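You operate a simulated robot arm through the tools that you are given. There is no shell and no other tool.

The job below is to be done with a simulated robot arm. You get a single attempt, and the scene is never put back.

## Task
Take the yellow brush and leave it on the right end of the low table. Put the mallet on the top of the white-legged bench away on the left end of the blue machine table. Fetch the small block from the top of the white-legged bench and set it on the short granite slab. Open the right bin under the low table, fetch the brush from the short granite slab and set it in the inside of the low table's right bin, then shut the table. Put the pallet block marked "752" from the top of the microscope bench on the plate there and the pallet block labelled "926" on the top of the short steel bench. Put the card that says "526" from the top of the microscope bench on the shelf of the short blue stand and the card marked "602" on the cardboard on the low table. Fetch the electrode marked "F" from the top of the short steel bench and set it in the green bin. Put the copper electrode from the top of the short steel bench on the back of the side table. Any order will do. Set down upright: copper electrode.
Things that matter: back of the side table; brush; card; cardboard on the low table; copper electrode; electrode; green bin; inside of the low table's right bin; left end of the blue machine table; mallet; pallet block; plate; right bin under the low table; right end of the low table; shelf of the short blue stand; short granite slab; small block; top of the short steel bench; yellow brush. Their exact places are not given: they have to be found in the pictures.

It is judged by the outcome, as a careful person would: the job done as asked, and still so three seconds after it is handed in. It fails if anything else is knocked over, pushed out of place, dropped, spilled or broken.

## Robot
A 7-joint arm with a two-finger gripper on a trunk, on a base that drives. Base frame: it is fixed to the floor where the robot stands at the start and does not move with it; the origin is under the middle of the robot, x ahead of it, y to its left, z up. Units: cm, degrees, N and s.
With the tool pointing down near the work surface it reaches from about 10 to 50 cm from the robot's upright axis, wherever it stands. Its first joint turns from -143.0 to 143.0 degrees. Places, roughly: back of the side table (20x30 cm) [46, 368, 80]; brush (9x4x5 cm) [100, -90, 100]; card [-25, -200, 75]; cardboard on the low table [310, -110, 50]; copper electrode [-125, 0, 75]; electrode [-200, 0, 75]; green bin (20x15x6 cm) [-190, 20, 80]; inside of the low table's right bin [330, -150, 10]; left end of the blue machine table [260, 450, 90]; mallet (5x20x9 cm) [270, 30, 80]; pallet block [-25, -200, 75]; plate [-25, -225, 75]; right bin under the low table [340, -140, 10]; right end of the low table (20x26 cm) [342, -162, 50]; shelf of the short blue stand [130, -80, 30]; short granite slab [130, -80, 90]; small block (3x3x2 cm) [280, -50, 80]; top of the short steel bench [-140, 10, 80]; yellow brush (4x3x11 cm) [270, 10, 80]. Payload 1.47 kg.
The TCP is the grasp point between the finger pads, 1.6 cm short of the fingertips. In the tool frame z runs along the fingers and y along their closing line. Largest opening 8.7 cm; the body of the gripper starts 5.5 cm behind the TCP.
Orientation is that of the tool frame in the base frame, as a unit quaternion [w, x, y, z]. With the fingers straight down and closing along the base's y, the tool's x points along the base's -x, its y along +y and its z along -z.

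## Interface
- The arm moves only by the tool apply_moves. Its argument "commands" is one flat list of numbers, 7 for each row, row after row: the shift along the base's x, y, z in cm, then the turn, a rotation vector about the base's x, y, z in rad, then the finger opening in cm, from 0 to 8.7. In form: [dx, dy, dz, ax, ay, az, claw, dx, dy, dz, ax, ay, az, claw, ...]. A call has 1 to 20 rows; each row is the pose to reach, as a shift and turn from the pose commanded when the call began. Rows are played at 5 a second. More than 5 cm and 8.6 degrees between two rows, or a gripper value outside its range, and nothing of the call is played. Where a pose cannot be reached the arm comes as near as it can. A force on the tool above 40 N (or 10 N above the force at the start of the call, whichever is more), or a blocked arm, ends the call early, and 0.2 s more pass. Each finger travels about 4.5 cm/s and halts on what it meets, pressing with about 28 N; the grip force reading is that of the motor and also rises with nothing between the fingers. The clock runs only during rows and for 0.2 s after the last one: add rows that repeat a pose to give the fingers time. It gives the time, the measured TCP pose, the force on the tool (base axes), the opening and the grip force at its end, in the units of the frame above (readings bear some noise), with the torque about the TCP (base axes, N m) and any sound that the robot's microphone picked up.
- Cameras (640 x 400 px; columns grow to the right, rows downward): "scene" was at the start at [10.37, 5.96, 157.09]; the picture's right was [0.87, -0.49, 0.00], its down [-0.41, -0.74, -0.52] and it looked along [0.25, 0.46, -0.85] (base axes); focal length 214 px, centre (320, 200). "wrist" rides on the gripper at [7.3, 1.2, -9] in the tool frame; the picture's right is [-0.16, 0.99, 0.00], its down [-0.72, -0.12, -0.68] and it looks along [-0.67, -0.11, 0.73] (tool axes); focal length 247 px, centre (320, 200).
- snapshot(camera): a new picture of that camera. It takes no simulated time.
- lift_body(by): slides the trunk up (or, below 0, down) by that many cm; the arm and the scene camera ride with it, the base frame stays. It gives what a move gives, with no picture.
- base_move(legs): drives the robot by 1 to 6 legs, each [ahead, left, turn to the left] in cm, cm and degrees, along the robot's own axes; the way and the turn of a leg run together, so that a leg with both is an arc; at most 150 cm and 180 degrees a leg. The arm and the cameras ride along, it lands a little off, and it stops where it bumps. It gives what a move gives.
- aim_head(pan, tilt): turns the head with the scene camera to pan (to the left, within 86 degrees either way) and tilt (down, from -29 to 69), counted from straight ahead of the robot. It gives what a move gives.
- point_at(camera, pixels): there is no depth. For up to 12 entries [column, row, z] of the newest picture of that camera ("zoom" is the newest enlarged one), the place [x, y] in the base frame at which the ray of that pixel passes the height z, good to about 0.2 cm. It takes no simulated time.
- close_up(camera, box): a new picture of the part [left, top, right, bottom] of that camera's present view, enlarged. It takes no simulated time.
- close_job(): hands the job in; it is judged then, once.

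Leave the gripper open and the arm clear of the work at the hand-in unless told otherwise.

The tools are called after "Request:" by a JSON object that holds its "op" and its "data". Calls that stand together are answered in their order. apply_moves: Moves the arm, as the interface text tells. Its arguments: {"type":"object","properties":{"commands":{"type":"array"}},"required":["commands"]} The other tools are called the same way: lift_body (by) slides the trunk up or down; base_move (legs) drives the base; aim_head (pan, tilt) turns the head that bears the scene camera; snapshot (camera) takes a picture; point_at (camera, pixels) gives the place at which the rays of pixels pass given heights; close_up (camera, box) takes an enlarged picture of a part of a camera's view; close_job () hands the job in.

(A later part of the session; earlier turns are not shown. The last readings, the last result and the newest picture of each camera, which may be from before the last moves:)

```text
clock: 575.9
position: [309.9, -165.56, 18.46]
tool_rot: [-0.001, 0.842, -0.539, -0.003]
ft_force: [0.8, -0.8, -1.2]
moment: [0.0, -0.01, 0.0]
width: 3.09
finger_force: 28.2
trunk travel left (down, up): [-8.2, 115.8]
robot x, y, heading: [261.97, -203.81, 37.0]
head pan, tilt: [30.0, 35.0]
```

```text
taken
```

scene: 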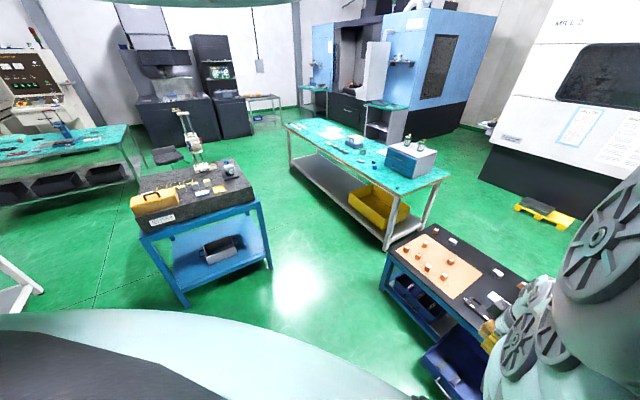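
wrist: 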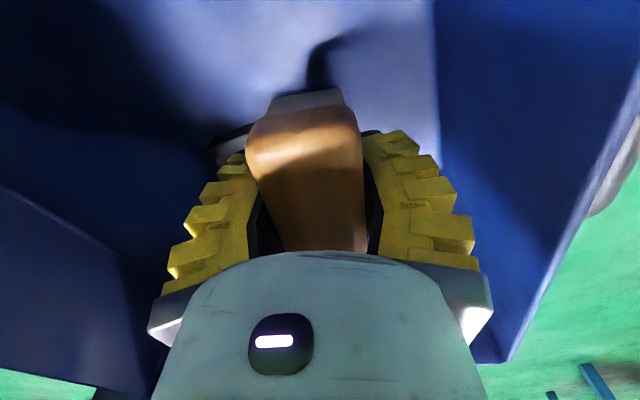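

Request:
{"op": "apply_moves", "data": {"commands": [0, 0, -0.7, 0, 0, 0, 0, 0, 0, -1.4, 0, 0, 0, 0, 0, 0, -2, 0, 0, 0, 0, 0, 0, -2, 0, 0, 0, 0]}}

Request:
{"op": "snapshot", "data": {"camera": "wrist"}}

```text
clock: 576.9
position: [309.83, -165.66, 16.51]
tool_rot: [0.001, 0.842, -0.539, -0.003]
ft_force: [-0.7, 0.5, -1.1]
moment: [-0.01, 0.02, -0.01]
width: 3.09
finger_force: 28.2
trunk travel left (down, up): [-8.2, 115.8]
robot x, y, heading: [261.69, -203.94, 36.6]
head pan, tilt: [30.0, 35.0]
```

```text
taken
```

wrist: 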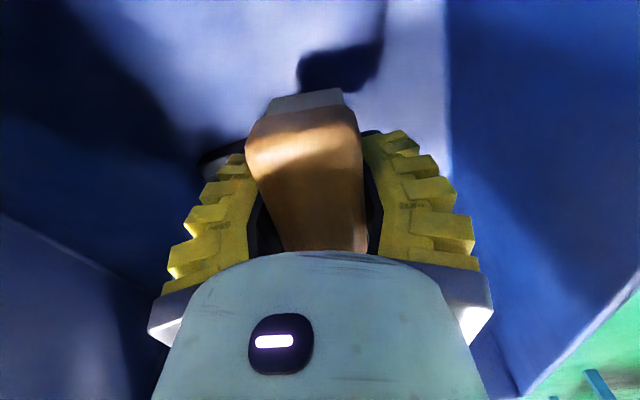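

Request:
{"op": "apply_moves", "data": {"commands": [0, 0, -0.7, 0, 0, 0, 0, 0, 0, -1.4, 0, 0, 0, 0, 0, 0, -1.4, 0, 0, 0, 0]}}

Request:
{"op": "apply_moves", "data": {"commands": [0, 0, -0.6, 0, 0, 0, 0, 0, 0, -1.2, 0, 0, 0, 0, 0, 0, -1.2, 0, 0, 0, 0]}}

```text
clock: 577.7
position: [309.94, -165.5, 15.14]
tool_rot: [0.0, 0.842, -0.54, -0.004]
ft_force: [-0.2, -0.5, -0.9]
moment: [0.02, 0.0, 0.0]
width: 3.11
finger_force: 28.0
trunk travel left (down, up): [-8.2, 115.8]
robot x, y, heading: [261.51, -204.03, 36.7]
head pan, tilt: [30.0, 35.0]
```

```text
clock: 578.5
position: [310.19, -165.42, 14.14]
tool_rot: [-0.002, 0.842, -0.54, -0.002]
ft_force: [-1.5, -0.4, 16.0]
moment: [0.04, -0.44, -0.09]
width: 3.12
finger_force: 28.4
trunk travel left (down, up): [-8.2, 115.8]
robot x, y, heading: [261.41, -203.83, 37.1]
head pan, tilt: [30.0, 35.0]
```

Contact with the bin floor. I open and rise.

Request:
{"op": "apply_moves", "data": {"commands": [0, 0, 0.1, 0, 0, 0, 4.5, 0, 0, 0.1, 0, 0, 0, 5.5, 0, 0, 0.1, 0, 0, 0, 5.5, 0, 0, 2, 0, 0, 0, 5.5, 0, 0, 4, 0, 0, 0, 5.5]}}

Request:
{"op": "lift_body", "data": {"by": 30}}

Request:
{"op": "snapshot", "data": {"camera": "wrist"}}

```text
clock: 579.7
position: [310.03, -165.65, 17.87]
tool_rot: [0.0, 0.841, -0.54, -0.003]
ft_force: [-0.6, 0.4, -0.3]
moment: [0.01, 0.0, -0.02]
width: 6.0
finger_force: 3.7
trunk travel left (down, up): [-8.2, 115.8]
robot x, y, heading: [261.95, -203.45, 36.7]
head pan, tilt: [30.0, 35.0]
```

```text
clock: 582.7
position: [309.92, -165.72, 47.84]
tool_rot: [0.001, 0.841, -0.541, -0.003]
ft_force: [0.3, 0.8, -0.2]
moment: [0.0, 0.01, 0.0]
width: 6.03
finger_force: 3.3
trunk travel left (down, up): [-38.2, 85.8]
robot x, y, heading: [261.66, -203.43, 36.8]
head pan, tilt: [30.0, 35.0]
```

```text
taken
```

wrist: 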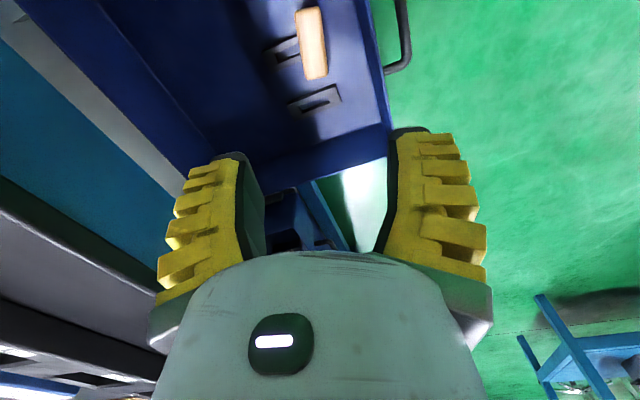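

The brush lies in the bin. To shut it, I back off 35 cm, then yaw and tilt the tool forward (about 65°) with closed fingers to push the bin's face.

Request:
{"op": "base_move", "data": {"legs": [[-35, 0, 0]]}}

Request:
{"op": "apply_moves", "data": {"commands": [0, 0, 0, 0, 0, 0.1, 4, 0, 0, 0, 0, 0, 0.197, 0, 0, 0, 0, 0, 0, 0.197, 0]}}

Request:
{"op": "apply_moves", "data": {"commands": [0, 0, 0, 0.078, -0.104, 0, 0, 0, 0, 0, 0.156, -0.208, 0, 0, 0, 0, 0, 0.234, -0.312, 0, 0, 0, 0, 0, 0.312, -0.416, 0, 0, 0, 0, 0, 0.39, -0.52, 0, 0, 0, 0, 0, 0.468, -0.624, 0, 0, 0, 0, 0, 0.546, -0.728, 0, 0, 0, 0, 0, 0.624, -0.832, 0, 0, 0, 0, 0, 0.68, -0.907, 0, 0, 0, 0, 0, 0.68, -0.907, 0, 0]}}

Request:
{"op": "snapshot", "data": {"camera": "wrist"}}

```text
clock: 585.0
position: [281.48, -186.85, 47.85]
tool_rot: [0.001, 0.843, -0.538, -0.004]
ft_force: [-0.2, -0.6, 0.0]
moment: [-0.01, 0.0, 0.02]
width: 6.0
finger_force: 3.5
trunk travel left (down, up): [-38.2, 85.8]
robot x, y, heading: [233.58, -225.12, 37.0]
head pan, tilt: [30.0, 35.0]
```

```text
clock: 585.8
position: [281.47, -186.68, 47.96]
tool_rot: [0.001, 0.893, -0.451, -0.004]
ft_force: [0.3, -0.4, 0.3]
moment: [-0.03, -0.02, -0.01]
width: 0.44
finger_force: 6.1
trunk travel left (down, up): [-38.2, 85.8]
robot x, y, heading: [233.38, -225.2, 37.0]
head pan, tilt: [30.0, 35.0]
```

```text
clock: 588.0
position: [281.42, -186.6, 47.84]
tool_rot: [-0.482, 0.754, -0.379, 0.235]
ft_force: [-0.7, 0.4, 0.9]
moment: [-0.01, 0.0, 0.01]
width: 0.0
finger_force: 27.9
trunk travel left (down, up): [-38.2, 85.8]
robot x, y, heading: [233.58, -224.7, 37.1]
head pan, tilt: [30.0, 35.0]
```

```text
taken
```

wrist: 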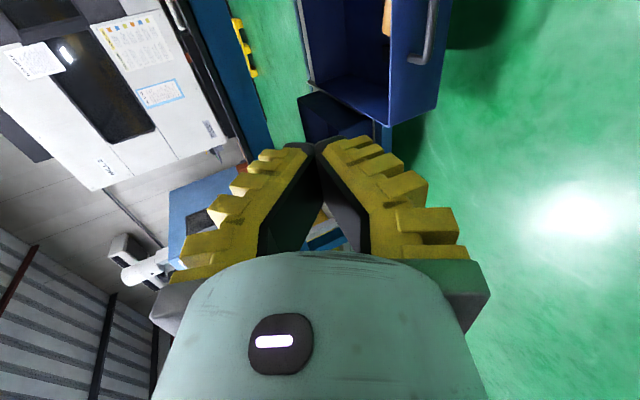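

The tilt works. I lower the trunk 25 cm so the tips are at z≈22, then approach.

Request:
{"op": "lift_body", "data": {"by": -24.8}}

Request:
{"op": "base_move", "data": {"legs": [[16, 1.5, 0]]}}

Request:
{"op": "snapshot", "data": {"camera": "wrist"}}

```text
clock: 590.5
position: [281.48, -186.72, 23.13]
tool_rot: [-0.48, 0.754, -0.381, 0.235]
ft_force: [0.3, -0.4, 1.1]
moment: [-0.03, 0.03, -0.01]
width: 0.0
finger_force: 27.9
trunk travel left (down, up): [-13.4, 110.6]
robot x, y, heading: [233.42, -224.7, 37.0]
head pan, tilt: [30.0, 35.0]
```

```text
clock: 591.9
position: [292.93, -176.25, 22.84]
tool_rot: [-0.479, 0.755, -0.382, 0.235]
ft_force: [0.4, -0.9, 0.3]
moment: [0.03, -0.03, -0.01]
width: 0.0
finger_force: 28.2
trunk travel left (down, up): [-13.4, 110.6]
robot x, y, heading: [245.25, -214.23, 36.8]
head pan, tilt: [30.0, 35.0]
```

```text
taken
```

wrist: 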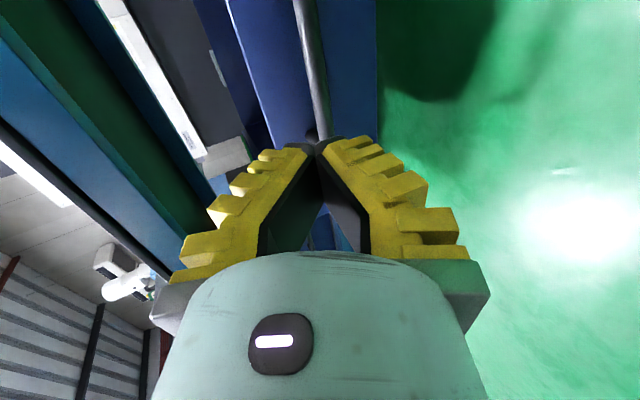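

I advance 9 cm to come in contact with the bin's face above the bar.

Request:
{"op": "base_move", "data": {"legs": [[9, 0, 0]]}}

Request:
{"op": "snapshot", "data": {"camera": "wrist"}}

```text
clock: 593.0
position: [299.83, -170.86, 22.9]
tool_rot: [-0.48, 0.755, -0.38, 0.234]
ft_force: [-0.1, 0.2, -0.5]
moment: [0.01, 0.0, 0.04]
width: 0.01
finger_force: 28.1
trunk travel left (down, up): [-13.4, 110.6]
robot x, y, heading: [251.87, -208.99, 37.1]
head pan, tilt: [30.0, 35.0]
```

```text
taken
```

wrist: 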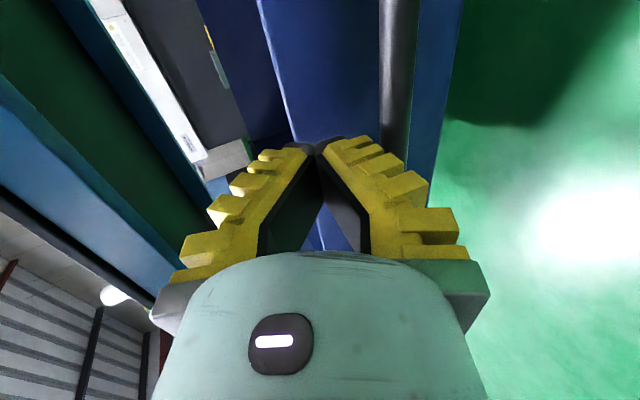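

The tips point at the face above the bar. I push 13 cm.

Request:
{"op": "base_move", "data": {"legs": [[13, 0, 0]]}}

Request:
{"op": "snapshot", "data": {"camera": "wrist"}}

```text
clock: 594.3
position: [310.13, -163.04, 22.93]
tool_rot: [-0.48, 0.755, -0.379, 0.234]
ft_force: [0.4, -0.3, -0.3]
moment: [0.01, 0.03, 0.0]
width: 0.01
finger_force: 28.4
trunk travel left (down, up): [-13.4, 110.6]
robot x, y, heading: [262.34, -201.28, 37.4]
head pan, tilt: [30.0, 35.0]
```

```text
taken
```

wrist: 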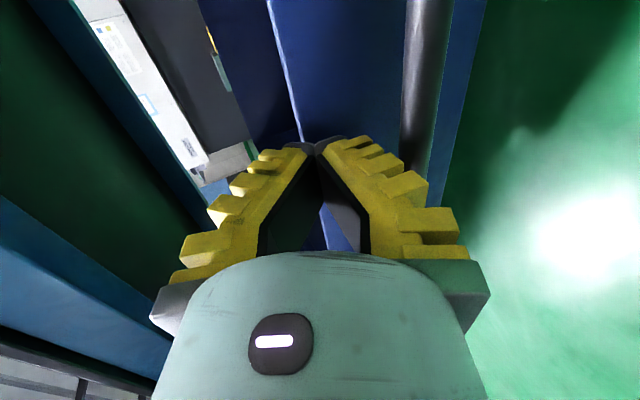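

The bin moves along. I push another 10 cm.

Request:
{"op": "base_move", "data": {"legs": [[10, 0, -0.3]]}}

Request:
{"op": "snapshot", "data": {"camera": "wrist"}}

```text
clock: 595.5
position: [318.15, -157.13, 22.78]
tool_rot: [-0.479, 0.754, -0.382, 0.235]
ft_force: [0.0, 0.2, -0.2]
moment: [-0.01, -0.02, 0.0]
width: 0.04
finger_force: 28.3
trunk travel left (down, up): [-13.4, 110.6]
robot x, y, heading: [270.4, -195.33, 36.9]
head pan, tilt: [30.0, 35.0]
```

```text
taken
```

wrist: 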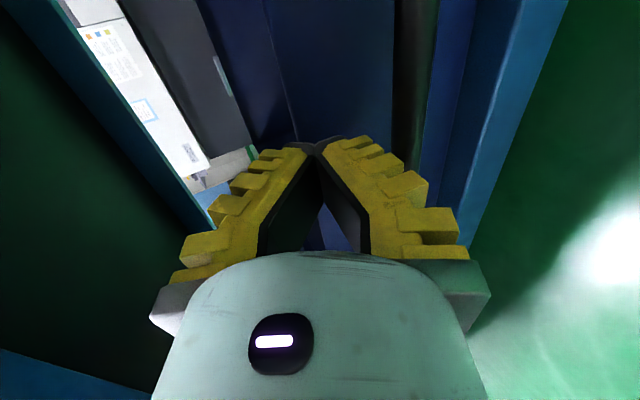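

Request:
{"op": "base_move", "data": {"legs": [[3, 0, 0]]}}

Request:
{"op": "base_move", "data": {"legs": [[2, 0, 0]]}}

Request:
{"op": "snapshot", "data": {"camera": "wrist"}}

```text
clock: 596.3
position: [320.7, -155.56, 22.92]
tool_rot: [-0.479, 0.754, -0.382, 0.235]
ft_force: [-0.9, -0.3, -0.3]
moment: [0.0, 0.0, -0.01]
width: 0.0
finger_force: 28.1
trunk travel left (down, up): [-13.4, 110.6]
robot x, y, heading: [272.75, -193.48, 37.1]
head pan, tilt: [30.0, 35.0]
```

```text
clock: 597.2
position: [321.67, -154.57, 22.65]
tool_rot: [-0.478, 0.755, -0.381, 0.235]
ft_force: [-12.6, -10.5, 13.4]
moment: [0.0, -0.02, 0.13]
width: 0.59
finger_force: 28.9
trunk travel left (down, up): [-13.4, 110.6]
robot x, y, heading: [274.33, -192.36, 37.0]
head pan, tilt: [30.0, 35.0]
stopped in leg 1: the force on the tool passed its limit at 45 N (the readings are from after the stop); the commanded pose is now the measured one
```

```text
taken
```

wrist: 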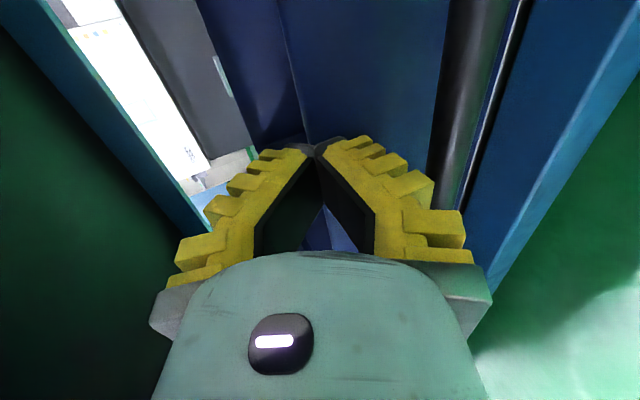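

The bin hit its stop with the tips at a≈166, i.e. its shut position. I back off 45 cm, raise the trunk and restore the tool.

Request:
{"op": "base_move", "data": {"legs": [[-45, 0, 0]]}}

Request:
{"op": "lift_body", "data": {"by": 40}}

Request:
{"op": "apply_moves", "data": {"commands": [0, 0, 0, -0.078, 0.104, 0, 4, 0, 0, 0, -0.156, 0.208, 0, 8.7, 0, 0, 0, -0.234, 0.312, 0, 8.7, 0, 0, 0, -0.312, 0.416, 0, 8.7, 0, 0, 0, -0.39, 0.52, 0, 8.7, 0, 0, 0, -0.468, 0.624, 0, 8.7, 0, 0, 0, -0.546, 0.728, 0, 8.7, 0, 0, 0, -0.624, 0.832, 0, 8.7, 0, 0, 0, -0.68, 0.907, 0, 8.7, 0, 0, 0, -0.68, 0.907, 0, 8.7]}}

Request:
{"op": "apply_moves", "data": {"commands": [0, 0, 0, 0, 0, -0.14, 8.7, 0, 0, 0, 0, 0, -0.28, 8.7, 0, 0, 0, 0, 0, -0.42, 8.7, 0, 0, 0, 0, 0, -0.56, 8.7, 0, 0, 0, 0, 0, -0.7, 8.7, 0, 0, 0, 0, 0, -0.84, 8.7, 0, 0, 0, 0, 0, -0.98, 8.7, 0, 0, 0, 0, 0, -1.12, 8.7, 0, 0, 0, 0, 0, -1.26, 8.7, 0, 0, 0, 0, 0, -1.4, 8.7, 0, 0, 0, 0, 0, -1.54, 8.7, 0, 0, 0, 0, 0, -1.57, 8.7]}}

Request:
{"op": "snapshot", "data": {"camera": "wrist"}}

```text
clock: 599.9
position: [287.22, -180.55, 22.94]
tool_rot: [-0.48, 0.754, -0.382, 0.235]
ft_force: [-0.3, 0.4, 0.7]
moment: [-0.01, 0.0, 0.03]
width: 0.0
finger_force: 28.0
trunk travel left (down, up): [-13.4, 110.6]
robot x, y, heading: [239.49, -218.74, 36.8]
head pan, tilt: [30.0, 35.0]
```

```text
clock: 603.7
position: [287.13, -180.68, 62.86]
tool_rot: [-0.48, 0.754, -0.382, 0.235]
ft_force: [-0.1, -0.4, -0.2]
moment: [0.03, 0.02, 0.01]
width: 0.0
finger_force: 28.5
trunk travel left (down, up): [-53.4, 70.6]
robot x, y, heading: [239.08, -218.65, 36.6]
head pan, tilt: [30.0, 35.0]
```

```text
clock: 605.9
position: [287.1, -180.74, 62.92]
tool_rot: [0.003, 0.892, -0.453, -0.003]
ft_force: [0.2, 0.3, 0.4]
moment: [0.0, -0.02, 0.02]
width: 8.69
finger_force: 0.0
trunk travel left (down, up): [-53.4, 70.6]
robot x, y, heading: [238.76, -218.59, 36.6]
head pan, tilt: [30.0, 35.0]
```

```text
clock: 608.5
position: [287.16, -180.6, 62.95]
tool_rot: [0.001, -0.309, 0.951, 0.004]
ft_force: [-0.9, 0.7, -0.5]
moment: [-0.01, 0.01, 0.02]
width: 8.7
finger_force: 0.1
trunk travel left (down, up): [-53.4, 70.6]
robot x, y, heading: [238.98, -218.78, 37.0]
head pan, tilt: [30.0, 35.0]
```

```text
taken
```

wrist: 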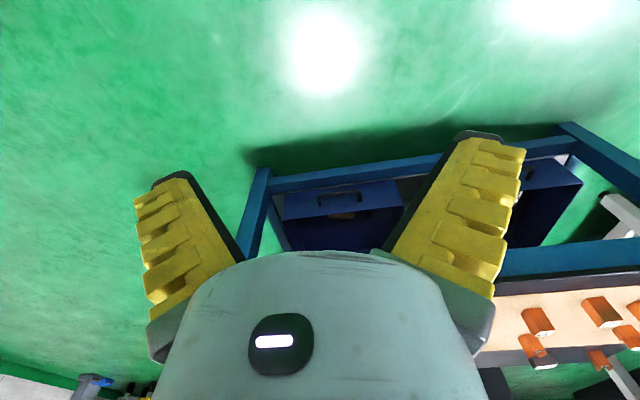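

The right bin is shut, flush like the left one. Next is the small block on the white-legged bench: I raise the trunk 40 cm and drive around the low table's corner.

Request:
{"op": "lift_body", "data": {"by": 40}}

Request:
{"op": "base_move", "data": {"legs": [[33, 79, 0], [25, 35, 0], [17, 6, 0]]}}

Request:
{"op": "snapshot", "data": {"camera": "wrist"}}

```text
clock: 612.4
position: [287.13, -180.65, 103.01]
tool_rot: [0.0, -0.31, 0.951, 0.004]
ft_force: [0.1, -0.1, 0.0]
moment: [-0.02, 0.01, 0.0]
width: 8.69
finger_force: 0.0
trunk travel left (down, up): [-93.4, 30.6]
robot x, y, heading: [238.96, -218.42, 36.7]
head pan, tilt: [30.0, 35.0]
```

```text
clock: 620.2
position: [275.55, -39.92, 102.97]
tool_rot: [0.0, -0.311, 0.95, 0.004]
ft_force: [0.4, -0.5, -0.7]
moment: [0.02, 0.0, 0.01]
width: 8.71
finger_force: 0.0
trunk travel left (down, up): [-93.4, 30.6]
robot x, y, heading: [227.85, -77.88, 36.7]
head pan, tilt: [30.0, 35.0]
```

```text
taken
```

wrist: 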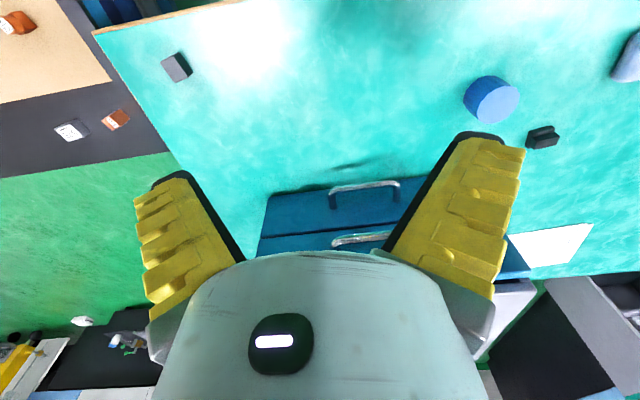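

The small block is at (177,67). I zoom and measure it.

Request:
{"op": "close_up", "data": {"camera": "wrist", "box": [140, 35, 220, 95]}}

Request:
{"op": "close_up", "data": {"camera": "wrist", "box": [500, 100, 590, 170]}}

```text
6.67 times, centred on (180, 65) of wrist
```

zoom: 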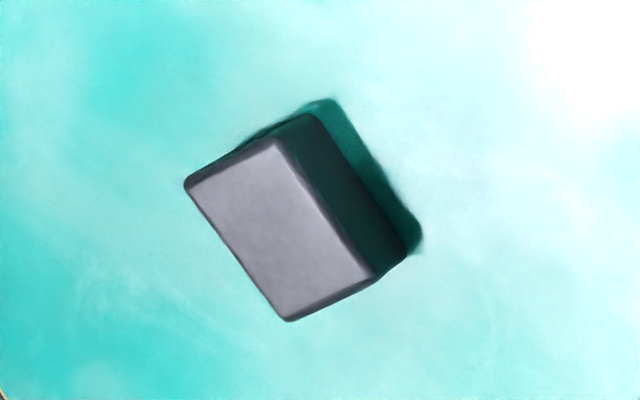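

```text
5.71 times, centred on (545, 135) of wrist
```

zoom: 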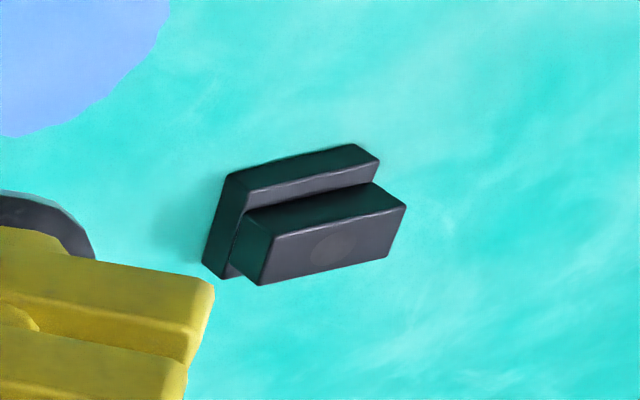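

Request:
{"op": "point_at", "data": {"camera": "wrist", "pixels": [[159.8, 62.8, 80.3], [172.8, 55.7, 80.3], [187.8, 77.3, 80.3], [175.5, 83, 80.3], [174, 69.5, 80.3]]}}

```text
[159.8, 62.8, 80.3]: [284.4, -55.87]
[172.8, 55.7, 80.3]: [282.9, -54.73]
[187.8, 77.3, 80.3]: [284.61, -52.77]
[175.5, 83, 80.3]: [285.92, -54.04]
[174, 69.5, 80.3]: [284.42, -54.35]
```

The block's centre is about (284.4,-54.3), edges at 49°/139°. I move above it with a +15° yaw, then lower with the trunk.

Request:
{"op": "apply_moves", "data": {"commands": [2.3, -3.6, 0, 0, 0, 0.07, 8.7, 4.5, -7.2, 0, 0, 0, 0.14, 8.7, 6.7, -10.8, 0, 0, 0, 0.21, 8.7, 8.9, -14.4, 0, 0, 0, 0.26, 8.7, 8.9, -14.4, 0, 0, 0, 0.26, 8.7]}}

Request:
{"op": "lift_body", "data": {"by": -13}}

Request:
{"op": "snapshot", "data": {"camera": "wrist"}}

Request:
{"op": "close_up", "data": {"camera": "wrist", "box": [270, 70, 370, 150]}}

```text
clock: 621.4
position: [284.39, -54.36, 103.06]
tool_rot: [0.0, -0.432, 0.902, 0.004]
ft_force: [0.8, -0.1, 0.8]
moment: [-0.01, -0.02, 0.01]
width: 8.68
finger_force: 0.1
trunk travel left (down, up): [-93.4, 30.6]
robot x, y, heading: [227.69, -78.22, 37.0]
head pan, tilt: [30.0, 35.0]
```

```text
clock: 623.0
position: [284.42, -54.21, 90.09]
tool_rot: [0.0, -0.432, 0.902, 0.004]
ft_force: [0.2, 0.5, 0.0]
moment: [0.02, -0.02, 0.0]
width: 8.71
finger_force: 0.0
trunk travel left (down, up): [-80.4, 43.6]
robot x, y, heading: [227.44, -77.97, 36.9]
head pan, tilt: [30.0, 35.0]
```

```text
taken
```

wrist: 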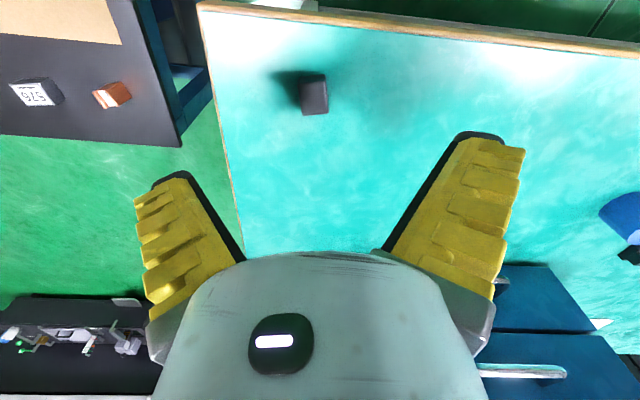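

```text
5.00 times, centred on (320, 110) of wrist
```

zoom: 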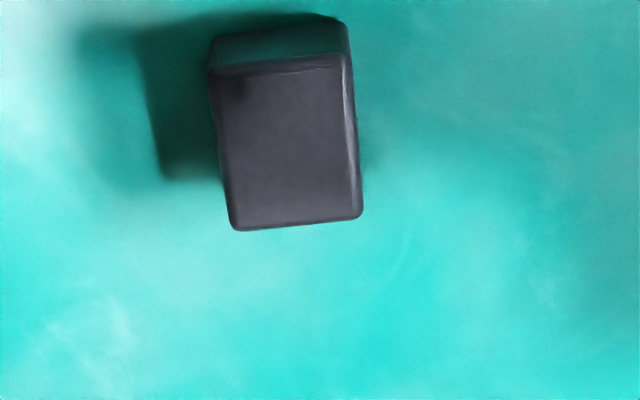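

Request:
{"op": "point_at", "data": {"camera": "zoom", "pixels": [[210, 70, 80], [348, 55, 80], [363, 212, 80], [236, 230, 80], [212, 35, 78], [340, 15, 78]]}}

```text
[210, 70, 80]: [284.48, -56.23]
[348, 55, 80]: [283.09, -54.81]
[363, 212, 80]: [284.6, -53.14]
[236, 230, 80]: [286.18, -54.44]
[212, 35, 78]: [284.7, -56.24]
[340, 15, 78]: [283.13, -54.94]
```

Request:
{"op": "apply_moves", "data": {"commands": [0.15, -0.45, 0, 0, 0, -0.05, 8.7, 0.15, -0.45, 0, 0, 0, -0.05, 8.7]}}

Request:
{"op": "lift_body", "data": {"by": -9}}

Request:
{"op": "apply_moves", "data": {"commands": [0, 0, -0.5, 0, 0, 0, 8.7, 0, 0, -0.9, 0, 0, 0, 8.7, 0, 0, -0.9, 0, 0, 0, 8.7]}}

Request:
{"op": "snapshot", "data": {"camera": "wrist"}}

```text
clock: 623.6
position: [284.49, -54.76, 90.02]
tool_rot: [0.0, -0.41, 0.912, 0.004]
ft_force: [-0.3, 0.7, -0.1]
moment: [0.01, 0.01, 0.02]
width: 8.71
finger_force: 0.0
trunk travel left (down, up): [-80.4, 43.6]
robot x, y, heading: [227.98, -77.89, 37.0]
head pan, tilt: [30.0, 35.0]
```

```text
clock: 624.9
position: [284.58, -54.8, 81.1]
tool_rot: [0.0, -0.41, 0.912, 0.004]
ft_force: [0.2, 0.1, 0.6]
moment: [0.0, 0.02, -0.01]
width: 8.72
finger_force: 0.1
trunk travel left (down, up): [-71.4, 52.6]
robot x, y, heading: [227.8, -77.72, 36.8]
head pan, tilt: [30.0, 35.0]
```

```text
clock: 625.6
position: [284.55, -54.66, 79.99]
tool_rot: [-0.001, -0.41, 0.912, 0.004]
ft_force: [0.1, 0.5, -0.3]
moment: [0.02, 0.01, 0.0]
width: 8.71
finger_force: 0.0
trunk travel left (down, up): [-71.4, 52.6]
robot x, y, heading: [227.53, -78.07, 36.8]
head pan, tilt: [30.0, 35.0]
```

```text
taken
```

wrist: 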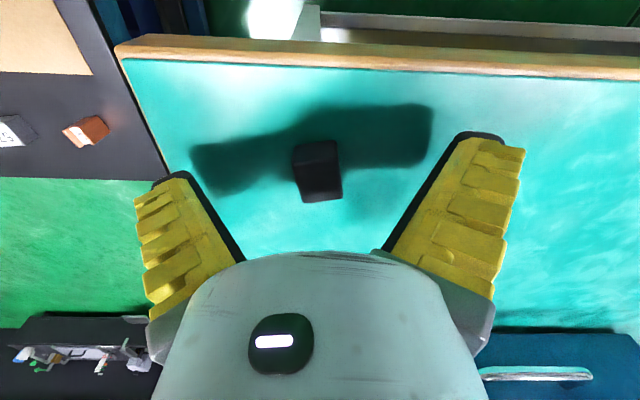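

The block's top is at the TCP's height. I close on it.

Request:
{"op": "apply_moves", "data": {"commands": [0, 0, 0, 0, 0, 0, 0, 0, 0, 0, 0, 0, 0, 0, 0, 0, 0, 0, 0, 0, 0, 0, 0, 0, 0, 0, 0, 0, 0, 0, 0, 0, 0, 0, 0, 0, 0, 0, 0, 0, 0, 0]}}

Request:
{"op": "lift_body", "data": {"by": 3}}

Request:
{"op": "snapshot", "data": {"camera": "wrist"}}

```text
clock: 627.0
position: [284.53, -54.5, 80.11]
tool_rot: [0.0, -0.41, 0.912, 0.005]
ft_force: [-4.7, -1.3, 12.7]
moment: [-0.06, 0.09, 0.0]
width: 1.66
finger_force: 27.8
trunk travel left (down, up): [-71.4, 52.6]
robot x, y, heading: [227.4, -78.21, 36.9]
head pan, tilt: [30.0, 35.0]
```

```text
clock: 627.8
position: [284.6, -54.7, 83.07]
tool_rot: [-0.001, -0.41, 0.912, 0.004]
ft_force: [0.2, 0.6, -0.1]
moment: [0.01, 0.02, 0.01]
width: 1.12
finger_force: 28.2
trunk travel left (down, up): [-74.4, 49.6]
robot x, y, heading: [227.8, -77.56, 36.8]
head pan, tilt: [30.0, 35.0]
```

```text
taken
```

wrist: 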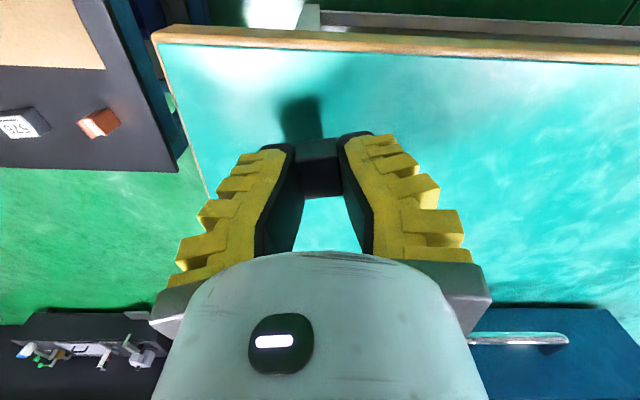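

The small block is held. I raise the trunk and carry it around to the slab's west side, by the south.

Request:
{"op": "lift_body", "data": {"by": 38}}

Request:
{"op": "base_move", "data": {"legs": [[-17, -6, 0], [-25, -35, 0], [-68, 0, 0], [-68, 0, 0], [0, 60, 0]]}}

Request:
{"op": "snapshot", "data": {"camera": "wrist"}}

```text
clock: 631.5
position: [284.58, -54.68, 121.07]
tool_rot: [0.0, -0.41, 0.912, 0.003]
ft_force: [0.1, 0.1, 0.4]
moment: [0.03, 0.0, -0.03]
width: 1.08
finger_force: 28.5
trunk travel left (down, up): [-112.4, 11.6]
robot x, y, heading: [227.87, -78.27, 37.0]
head pan, tilt: [30.0, 35.0]
```

```text
clock: 644.9
position: [130.86, -145.51, 121.15]
tool_rot: [0.001, -0.403, 0.915, 0.004]
ft_force: [-0.1, -0.5, -0.6]
moment: [-0.02, 0.04, 0.03]
width: 1.14
finger_force: 27.4
trunk travel left (down, up): [-112.4, 11.6]
robot x, y, heading: [73.45, -167.85, 36.0]
head pan, tilt: [30.0, 35.0]
```

```text
taken
```

wrist: 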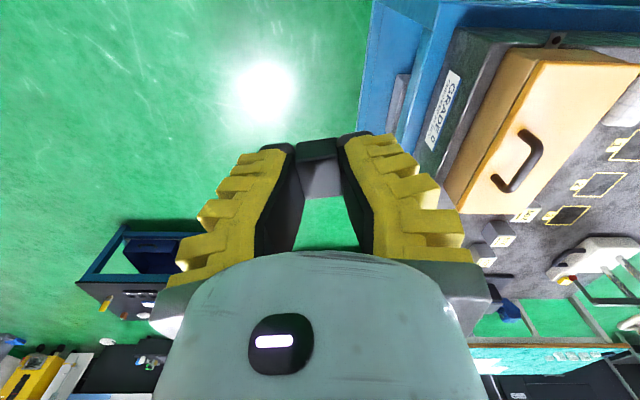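

Request:
{"op": "base_move", "data": {"legs": [[0, 62, 0.9]]}}

Request:
{"op": "snapshot", "data": {"camera": "wrist"}}

```text
clock: 648.4
position: [92.61, -93.78, 121.04]
tool_rot: [-0.001, -0.417, 0.909, 0.003]
ft_force: [-0.8, 0.2, -0.1]
moment: [-0.02, 0.0, 0.03]
width: 1.13
finger_force: 28.1
trunk travel left (down, up): [-112.4, 11.6]
robot x, y, heading: [35.95, -118.16, 37.6]
head pan, tilt: [30.0, 35.0]
```

```text
taken
```

wrist: 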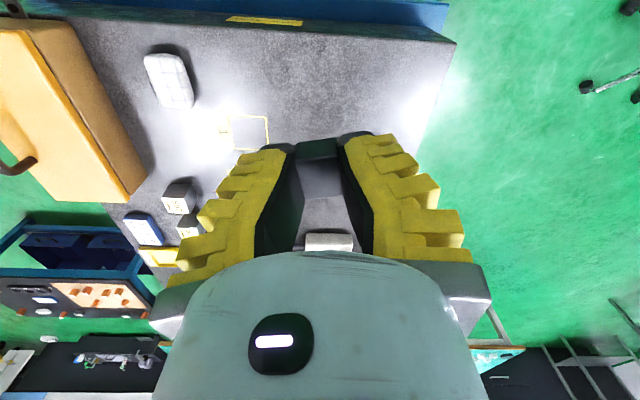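

Request:
{"op": "point_at", "data": {"camera": "wrist", "pixels": [[453, 43, 92.7], [340, 90, 92.7], [380, 80, 92.7], [268, 130, 92.7], [265, 25, 92.7], [330, 235, 95], [400, 140, 92.7]]}}

```text
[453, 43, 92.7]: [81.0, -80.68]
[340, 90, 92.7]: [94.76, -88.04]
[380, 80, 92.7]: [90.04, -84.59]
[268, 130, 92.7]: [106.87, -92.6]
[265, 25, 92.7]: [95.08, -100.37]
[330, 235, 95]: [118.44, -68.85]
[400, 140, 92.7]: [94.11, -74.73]
```

I choose the free spot (98,-83.5) near the slab's northwest corner. Base ahead 9 cm, a small arm shift, then down.

Request:
{"op": "base_move", "data": {"legs": [[9, 0, 0]]}}

Request:
{"op": "apply_moves", "data": {"commands": [-0.9, 2.4, 0, 0, 0, 0, 0, -1.8, 4.9, 0, 0, 0, 0, 0, -1.8, 4.9, 0, 0, 0, 0, 0]}}

Request:
{"op": "lift_body", "data": {"by": -20}}

Request:
{"op": "snapshot", "data": {"camera": "wrist"}}

```text
clock: 649.5
position: [99.54, -88.44, 121.15]
tool_rot: [-0.001, -0.417, 0.909, 0.003]
ft_force: [-0.1, 0.5, -0.5]
moment: [-0.04, -0.04, 0.0]
width: 1.1
finger_force: 28.0
trunk travel left (down, up): [-112.4, 11.6]
robot x, y, heading: [42.88, -112.77, 38.0]
head pan, tilt: [30.0, 35.0]
```

```text
clock: 650.3
position: [97.76, -83.48, 120.99]
tool_rot: [-0.001, -0.417, 0.909, 0.003]
ft_force: [0.9, -0.1, -0.8]
moment: [0.02, 0.03, -0.02]
width: 1.13
finger_force: 28.1
trunk travel left (down, up): [-112.4, 11.6]
robot x, y, heading: [43.02, -112.92, 37.9]
head pan, tilt: [30.0, 35.0]
```

```text
clock: 652.4
position: [97.75, -83.5, 101.07]
tool_rot: [-0.001, -0.417, 0.909, 0.004]
ft_force: [-0.2, -0.6, -0.3]
moment: [-0.02, 0.01, 0.02]
width: 1.13
finger_force: 28.2
trunk travel left (down, up): [-92.4, 31.6]
robot x, y, heading: [42.83, -112.38, 38.0]
head pan, tilt: [30.0, 35.0]
```

```text
taken
```

wrist: 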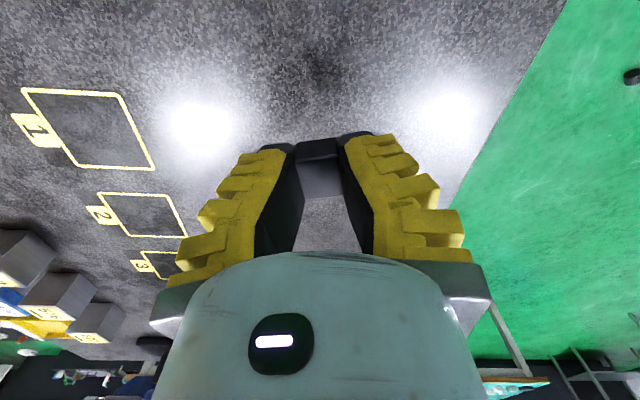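

Clear granite below. I lower gently until contact.

Request:
{"op": "apply_moves", "data": {"commands": [0, 0, -2, 0, 0, 0, 0, 0, 0, -4, 0, 0, 0, 0, 0, 0, -5.2, 0, 0, 0, 0, 0, 0, -5.2, 0, 0, 0, 0]}}

Request:
{"op": "apply_moves", "data": {"commands": [0, 0, -0.5, 0, 0, 0, 0, 0, 0, -1, 0, 0, 0, 0, 0, 0, -1, 0, 0, 0, 0]}}

```text
clock: 653.4
position: [97.57, -83.61, 97.02]
tool_rot: [-0.001, -0.418, 0.908, 0.003]
ft_force: [-0.2, -0.6, 0.0]
moment: [-0.02, 0.04, 0.0]
width: 1.12
finger_force: 28.1
out of reach, approached as far as the arm can: row 3, 4
trunk travel left (down, up): [-92.4, 31.6]
robot x, y, heading: [43.11, -112.46, 38.0]
head pan, tilt: [30.0, 35.0]
```

```text
clock: 654.2
position: [97.13, -83.85, 96.68]
tool_rot: [-0.001, -0.416, 0.909, 0.004]
ft_force: [-0.3, -0.2, 0.0]
moment: [0.0, -0.03, -0.02]
width: 1.14
finger_force: 27.9
out of reach, approached as far as the arm can: row 1, 2, 3
trunk travel left (down, up): [-92.4, 31.6]
robot x, y, heading: [42.97, -112.54, 37.9]
head pan, tilt: [30.0, 35.0]
```

The arm is near full stretch. I move the tool up 4 cm and lower the trunk instead.

Request:
{"op": "apply_moves", "data": {"commands": [0, 0, 2, 0, 0, 0, 0, 0, 0, 5, 0, 0, 0, 0, 0, 0, 5, 0, 0, 0, 0]}}

Request:
{"op": "lift_body", "data": {"by": -6}}

```text
clock: 655.0
position: [96.84, -83.59, 101.7]
tool_rot: [-0.001, -0.417, 0.909, 0.003]
ft_force: [0.3, -0.6, -1.0]
moment: [-0.01, 0.0, 0.04]
width: 1.15
finger_force: 27.4
trunk travel left (down, up): [-92.4, 31.6]
robot x, y, heading: [43.1, -112.52, 37.7]
head pan, tilt: [30.0, 35.0]
```

```text
clock: 656.0
position: [96.99, -83.54, 95.67]
tool_rot: [0.0, -0.418, 0.908, 0.004]
ft_force: [-6.3, -1.9, 18.2]
moment: [0.02, 0.05, 0.01]
width: 2.05
finger_force: 28.2
trunk travel left (down, up): [-86.4, 37.6]
robot x, y, heading: [42.9, -112.98, 37.7]
head pan, tilt: [30.0, 35.0]
```

Contact with the slab (18 N). I open and rise.

Request:
{"op": "apply_moves", "data": {"commands": [0, 0, 0.2, 0, 0, 0, 3, 0, 0, 0.2, 0, 0, 0, 5, 0, 0, 0.2, 0, 0, 0, 6, 0, 0, 0.2, 0, 0, 0, 6]}}

Request:
{"op": "lift_body", "data": {"by": 22}}

Request:
{"op": "snapshot", "data": {"camera": "wrist"}}

```text
clock: 657.0
position: [96.89, -83.53, 95.69]
tool_rot: [-0.001, -0.417, 0.909, 0.004]
ft_force: [-0.2, -0.6, 0.5]
moment: [0.01, 0.02, -0.01]
width: 6.46
finger_force: 3.1
trunk travel left (down, up): [-86.4, 37.6]
robot x, y, heading: [43.24, -112.61, 38.0]
head pan, tilt: [30.0, 35.0]
```

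```text
clock: 659.4
position: [96.76, -83.57, 117.8]
tool_rot: [-0.001, -0.417, 0.909, 0.004]
ft_force: [-0.3, -0.6, -0.1]
moment: [-0.01, -0.01, -0.01]
width: 6.46
finger_force: 3.3
trunk travel left (down, up): [-108.4, 15.6]
robot x, y, heading: [43.09, -112.66, 38.0]
head pan, tilt: [30.0, 35.0]
```

```text
taken
```

wrist: 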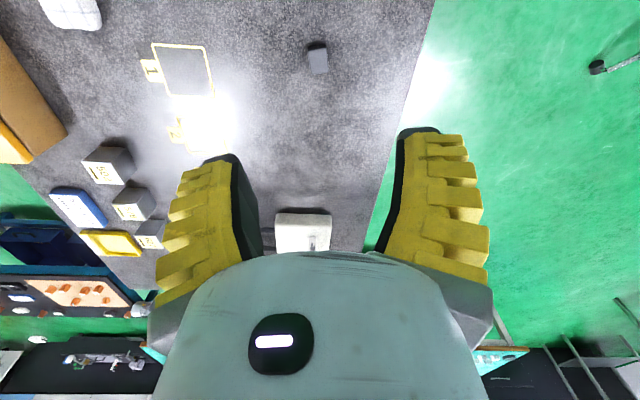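

The small block rests on the slab. Now the cards on the microscope bench, approached from its south side again: right 120 cm, turn left 89°, then left along the bench.

Request:
{"op": "base_move", "data": {"legs": [[-6, 0, 0], [0, -60, 0], [0, -60, 0], [0, 0, 89]]}}

Request:
{"op": "base_move", "data": {"legs": [[0, 72, 0]]}}

Request:
{"op": "snapshot", "data": {"camera": "wrist"}}

```text
clock: 670.1
position: [82.5, -156.54, 117.87]
tool_rot: [0.004, 0.938, -0.347, -0.001]
ft_force: [-0.1, -0.1, 1.1]
moment: [0.0, 0.01, 0.01]
width: 6.48
finger_force: 3.5
trunk travel left (down, up): [-108.4, 15.6]
robot x, y, heading: [111.46, -210.62, 128.0]
head pan, tilt: [30.0, 35.0]
```

```text
clock: 674.0
position: [25.32, -201.33, 117.79]
tool_rot: [0.003, 0.938, -0.346, -0.002]
ft_force: [0.2, 0.5, 0.3]
moment: [0.01, 0.02, -0.01]
width: 6.5
finger_force: 3.2
trunk travel left (down, up): [-108.4, 15.6]
robot x, y, heading: [53.89, -255.11, 128.0]
head pan, tilt: [30.0, 35.0]
```

```text
taken
```

wrist: 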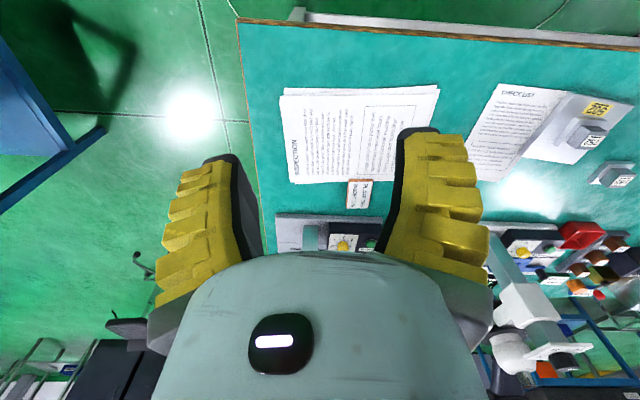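

The orange card 526 is at (360,193). I advance 20 cm and look again.

Request:
{"op": "base_move", "data": {"legs": [[20, 0, -1.1]]}}

Request:
{"op": "snapshot", "data": {"camera": "wrist"}}

Request:
{"op": "close_up", "data": {"camera": "wrist", "box": [250, 60, 450, 200]}}

```text
clock: 675.7
position: [14.38, -184.72, 117.78]
tool_rot: [0.003, 0.934, -0.357, -0.003]
ft_force: [-0.8, -0.2, -0.2]
moment: [0.0, 0.0, 0.02]
width: 6.45
finger_force: 3.3
trunk travel left (down, up): [-108.4, 15.6]
robot x, y, heading: [42.36, -238.81, 126.4]
head pan, tilt: [30.0, 35.0]
```

```text
taken
```

wrist: 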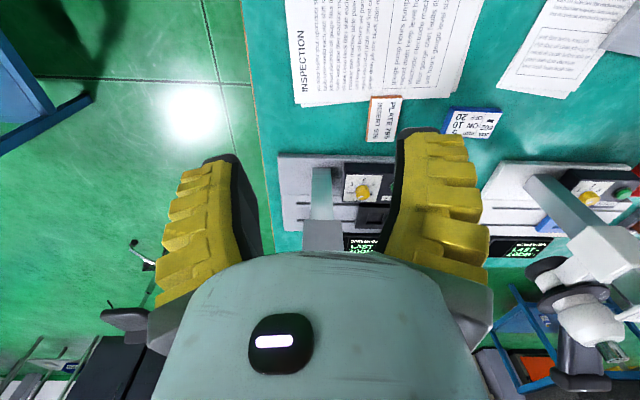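

```text
2.86 times, centred on (350, 130) of wrist
```

zoom: 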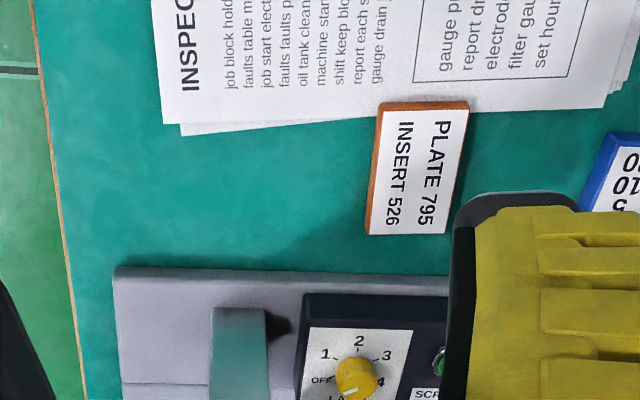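

Request:
{"op": "point_at", "data": {"camera": "zoom", "pixels": [[378, 105, 78.8], [467, 105, 78.8], [446, 233, 78.8], [367, 235, 78.8], [380, 270, 79], [130, 268, 79], [310, 295, 84], [608, 135, 78.8], [581, 210, 78.8]]}}

```text
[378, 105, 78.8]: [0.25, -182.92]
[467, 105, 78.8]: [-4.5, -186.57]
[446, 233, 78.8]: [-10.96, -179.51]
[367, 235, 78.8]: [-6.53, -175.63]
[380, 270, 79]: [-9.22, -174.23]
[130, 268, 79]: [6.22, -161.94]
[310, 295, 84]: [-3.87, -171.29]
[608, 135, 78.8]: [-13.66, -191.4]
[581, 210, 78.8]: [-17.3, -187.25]
```

The card (6×9.6 cm) is centred at (-5.4,-181.2), a bit south of the microscope's base. I drive 14 cm ahead, then shift the tool over it and align.

Request:
{"op": "base_move", "data": {"legs": [[14, 0, 0.4]]}}

Request:
{"op": "apply_moves", "data": {"commands": [-3.7, -2.8, 0, 0, 0, -0.04, 8.7, -7.4, -5.5, 0, 0, 0, -0.08, 8.7, -10.9, -8.2, 0, 0, 0, -0.12, 8.7, -10.9, -8.2, 0, 0, 0, -0.12, 8.7]}}

Request:
{"op": "snapshot", "data": {"camera": "wrist"}}

```text
clock: 677.0
position: [5.33, -173.55, 117.76]
tool_rot: [0.003, 0.936, -0.353, -0.003]
ft_force: [-0.7, -0.4, -0.1]
moment: [0.04, 0.02, 0.02]
width: 6.46
finger_force: 3.4
trunk travel left (down, up): [-108.4, 15.6]
robot x, y, heading: [33.54, -227.85, 127.3]
head pan, tilt: [30.0, 35.0]
```

```text
clock: 678.0
position: [-5.51, -181.64, 117.55]
tool_rot: [0.002, 0.912, -0.409, -0.002]
ft_force: [-0.3, -0.2, -0.7]
moment: [-0.03, 0.02, -0.03]
width: 8.73
finger_force: 0.0
trunk travel left (down, up): [-108.4, 15.6]
robot x, y, heading: [33.52, -227.16, 126.8]
head pan, tilt: [30.0, 35.0]
```

```text
taken
```

wrist: 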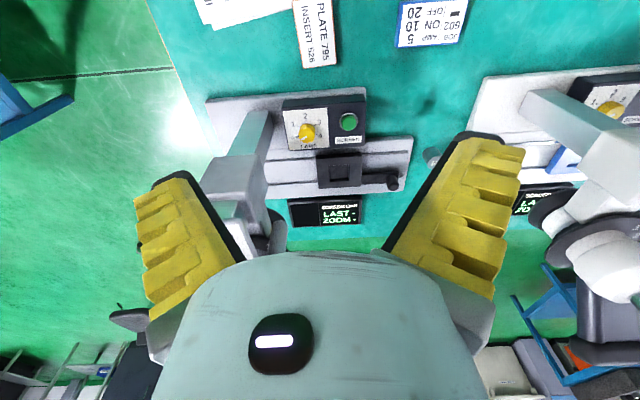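

Request:
{"op": "point_at", "data": {"camera": "wrist", "pixels": [[255, 120, 80], [205, 185, 104], [268, 185, 104], [215, 160, 100], [250, 215, 100], [318, 35, 78.8], [303, 5, 78.8], [335, 65, 78.8], [430, 25, 78.8]]}}

```text
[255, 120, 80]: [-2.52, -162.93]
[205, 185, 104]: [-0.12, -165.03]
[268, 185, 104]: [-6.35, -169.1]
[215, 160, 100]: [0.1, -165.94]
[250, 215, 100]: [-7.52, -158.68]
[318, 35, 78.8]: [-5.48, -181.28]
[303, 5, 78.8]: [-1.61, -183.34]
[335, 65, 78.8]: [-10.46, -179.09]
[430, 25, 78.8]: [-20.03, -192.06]
```

The microscope's rear is about 10 cm beyond the card's centre. I shift the grasp 1.2 cm south for margin and lower the trunk 30 cm.

Request:
{"op": "apply_moves", "data": {"commands": [0.7, -0.9, 0, 0, 0, 0, 8.7, 0.7, -0.9, 0, 0, 0, 0, 8.7]}}

Request:
{"op": "lift_body", "data": {"by": -28}}

Request:
{"op": "snapshot", "data": {"camera": "wrist"}}

```text
clock: 678.6
position: [-4.9, -182.57, 117.7]
tool_rot: [0.003, 0.912, -0.41, -0.002]
ft_force: [-0.1, 0.5, 0.3]
moment: [0.03, -0.02, 0.01]
width: 8.68
finger_force: 0.0
trunk travel left (down, up): [-108.4, 15.6]
robot x, y, heading: [33.74, -227.31, 127.0]
head pan, tilt: [30.0, 35.0]
```

```text
clock: 681.4
position: [-4.85, -182.58, 89.69]
tool_rot: [0.003, 0.913, -0.409, -0.002]
ft_force: [-0.2, 1.1, -0.1]
moment: [0.0, 0.0, -0.02]
width: 8.69
finger_force: 0.1
trunk travel left (down, up): [-80.4, 43.6]
robot x, y, heading: [33.7, -227.52, 127.0]
head pan, tilt: [30.0, 35.0]
```

```text
taken
```

wrist: 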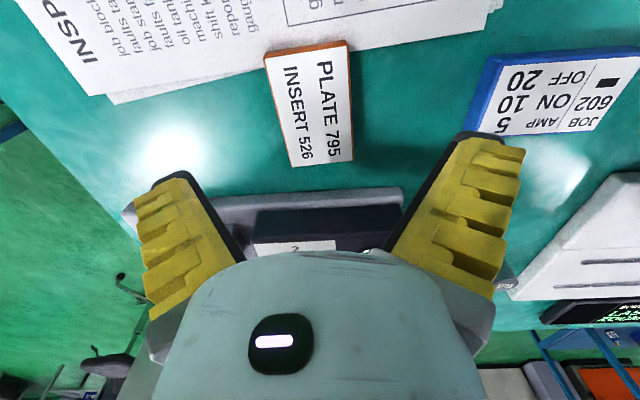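

Request:
{"op": "point_at", "data": {"camera": "wrist", "pixels": [[264, 55, 78.8], [346, 42, 78.8], [352, 160, 78.8], [293, 166, 78.8], [313, 105, 78.8], [484, 65, 78.8], [470, 130, 78.8]]}}

```text
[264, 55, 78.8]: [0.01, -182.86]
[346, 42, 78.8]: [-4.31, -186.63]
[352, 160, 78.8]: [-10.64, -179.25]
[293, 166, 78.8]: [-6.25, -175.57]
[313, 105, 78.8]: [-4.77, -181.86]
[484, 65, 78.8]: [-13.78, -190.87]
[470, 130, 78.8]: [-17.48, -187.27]
```

Request:
{"op": "apply_moves", "data": {"commands": [0.48, 0.41, 0, 0, 0, 0, 8.7, 0.48, 0.41, 0, 0, 0, 0, 8.7]}}

Request:
{"op": "lift_body", "data": {"by": -9.5}}

Request:
{"op": "apply_moves", "data": {"commands": [0, 0, -0.4, 0, 0, 0, 8.7, 0, 0, -0.8, 0, 0, 0, 8.7, 0, 0, -0.8, 0, 0, 0, 8.7]}}

Request:
{"op": "snapshot", "data": {"camera": "wrist"}}

```text
clock: 682.0
position: [-4.35, -182.16, 89.71]
tool_rot: [0.002, 0.913, -0.408, -0.002]
ft_force: [-0.1, 0.4, -0.7]
moment: [0.01, 0.01, 0.03]
width: 8.72
finger_force: 0.0
trunk travel left (down, up): [-80.4, 43.6]
robot x, y, heading: [33.81, -227.77, 127.1]
head pan, tilt: [30.0, 35.0]
```

```text
clock: 683.3
position: [-4.48, -182.11, 80.25]
tool_rot: [0.003, 0.913, -0.409, -0.002]
ft_force: [-0.4, -0.1, 0.0]
moment: [0.02, -0.01, 0.03]
width: 8.71
finger_force: 0.1
trunk travel left (down, up): [-70.9, 53.1]
robot x, y, heading: [34.17, -227.72, 127.4]
head pan, tilt: [30.0, 35.0]
```

```text
clock: 684.1
position: [-4.46, -182.03, 79.45]
tool_rot: [0.002, 0.913, -0.408, -0.002]
ft_force: [0.7, 0.5, 0.7]
moment: [-0.01, 0.01, 0.03]
width: 8.72
finger_force: 0.1
trunk travel left (down, up): [-70.9, 53.1]
robot x, y, heading: [33.63, -227.72, 127.1]
head pan, tilt: [30.0, 35.0]
```

```text
taken
```

wrist: 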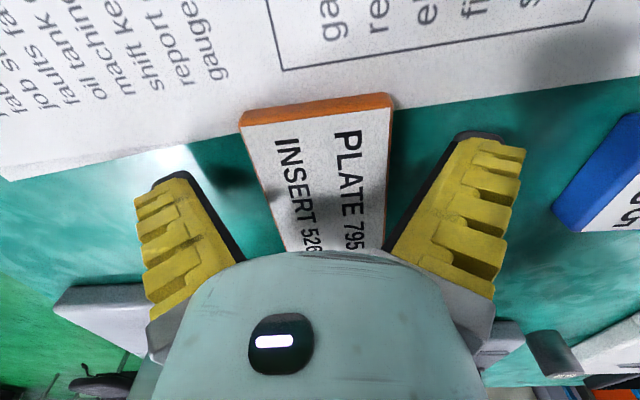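

The card is between the fingers. I close.

Request:
{"op": "apply_moves", "data": {"commands": [0, 0, -0.2, 0, 0, 0, 8.7, 0, 0, -0.2, 0, 0, 0, 0, 0, 0, -0.2, 0, 0, 0, 0, 0, 0, -0.2, 0, 0, 0, 0, 0, 0, -0.2, 0, 0, 0, 0, 0, 0, -0.2, 0, 0, 0, 0]}}

Request:
{"op": "lift_body", "data": {"by": 3}}

Request:
{"op": "snapshot", "data": {"camera": "wrist"}}

```text
clock: 685.5
position: [-4.45, -181.74, 79.36]
tool_rot: [0.0, 0.913, -0.409, -0.004]
ft_force: [9.1, -4.0, 32.0]
moment: [0.19, -0.54, -0.24]
width: 5.47
finger_force: 28.3
trunk travel left (down, up): [-70.9, 53.1]
robot x, y, heading: [33.56, -227.57, 127.3]
head pan, tilt: [30.0, 35.0]
```

```text
clock: 686.3
position: [-4.33, -182.13, 82.21]
tool_rot: [0.004, 0.913, -0.408, 0.0]
ft_force: [0.6, -0.3, -0.8]
moment: [-0.05, -0.02, 0.01]
width: 5.88
finger_force: 27.7
trunk travel left (down, up): [-73.9, 50.1]
robot x, y, heading: [33.61, -227.63, 127.0]
head pan, tilt: [30.0, 35.0]
```

```text
taken
```

wrist: 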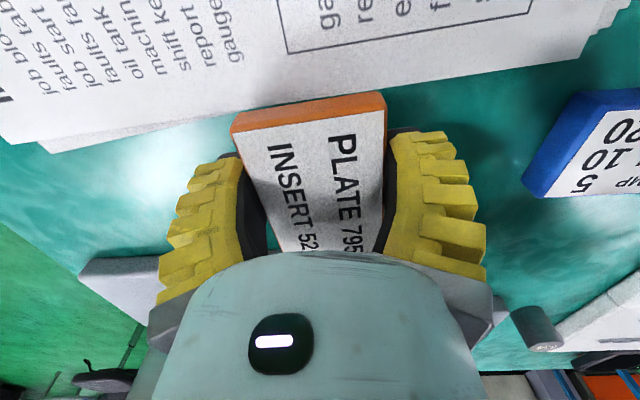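

Card 526 is held. I lift it and drive back to the corridor west of the blue stand.

Request:
{"op": "lift_body", "data": {"by": 34}}

Request:
{"op": "base_move", "data": {"legs": [[-32, 0, 0], [0, -72, 0], [0, 0, -90], [0, 84, 0]]}}

Request:
{"op": "snapshot", "data": {"camera": "wrist"}}

```text
clock: 689.6
position: [-4.31, -182.12, 116.31]
tool_rot: [0.003, 0.913, -0.409, -0.002]
ft_force: [-0.2, 0.1, -0.5]
moment: [-0.02, -0.04, -0.03]
width: 5.87
finger_force: 28.0
trunk travel left (down, up): [-107.9, 16.1]
robot x, y, heading: [34.04, -227.49, 127.3]
head pan, tilt: [30.0, 35.0]
```

```text
clock: 703.1
position: [106.94, -105.93, 116.17]
tool_rot: [-0.001, -0.355, 0.935, 0.004]
ft_force: [0.4, -0.1, -0.4]
moment: [-0.02, 0.02, 0.01]
width: 5.87
finger_force: 28.3
trunk travel left (down, up): [-107.9, 16.1]
robot x, y, heading: [61.11, -144.09, 36.7]
head pan, tilt: [30.0, 35.0]
```

```text
taken
```

wrist: 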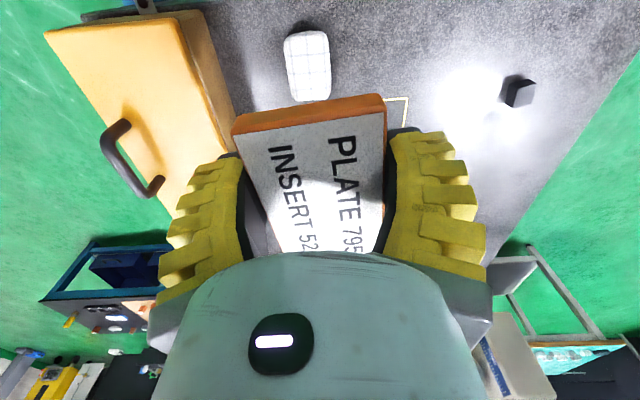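

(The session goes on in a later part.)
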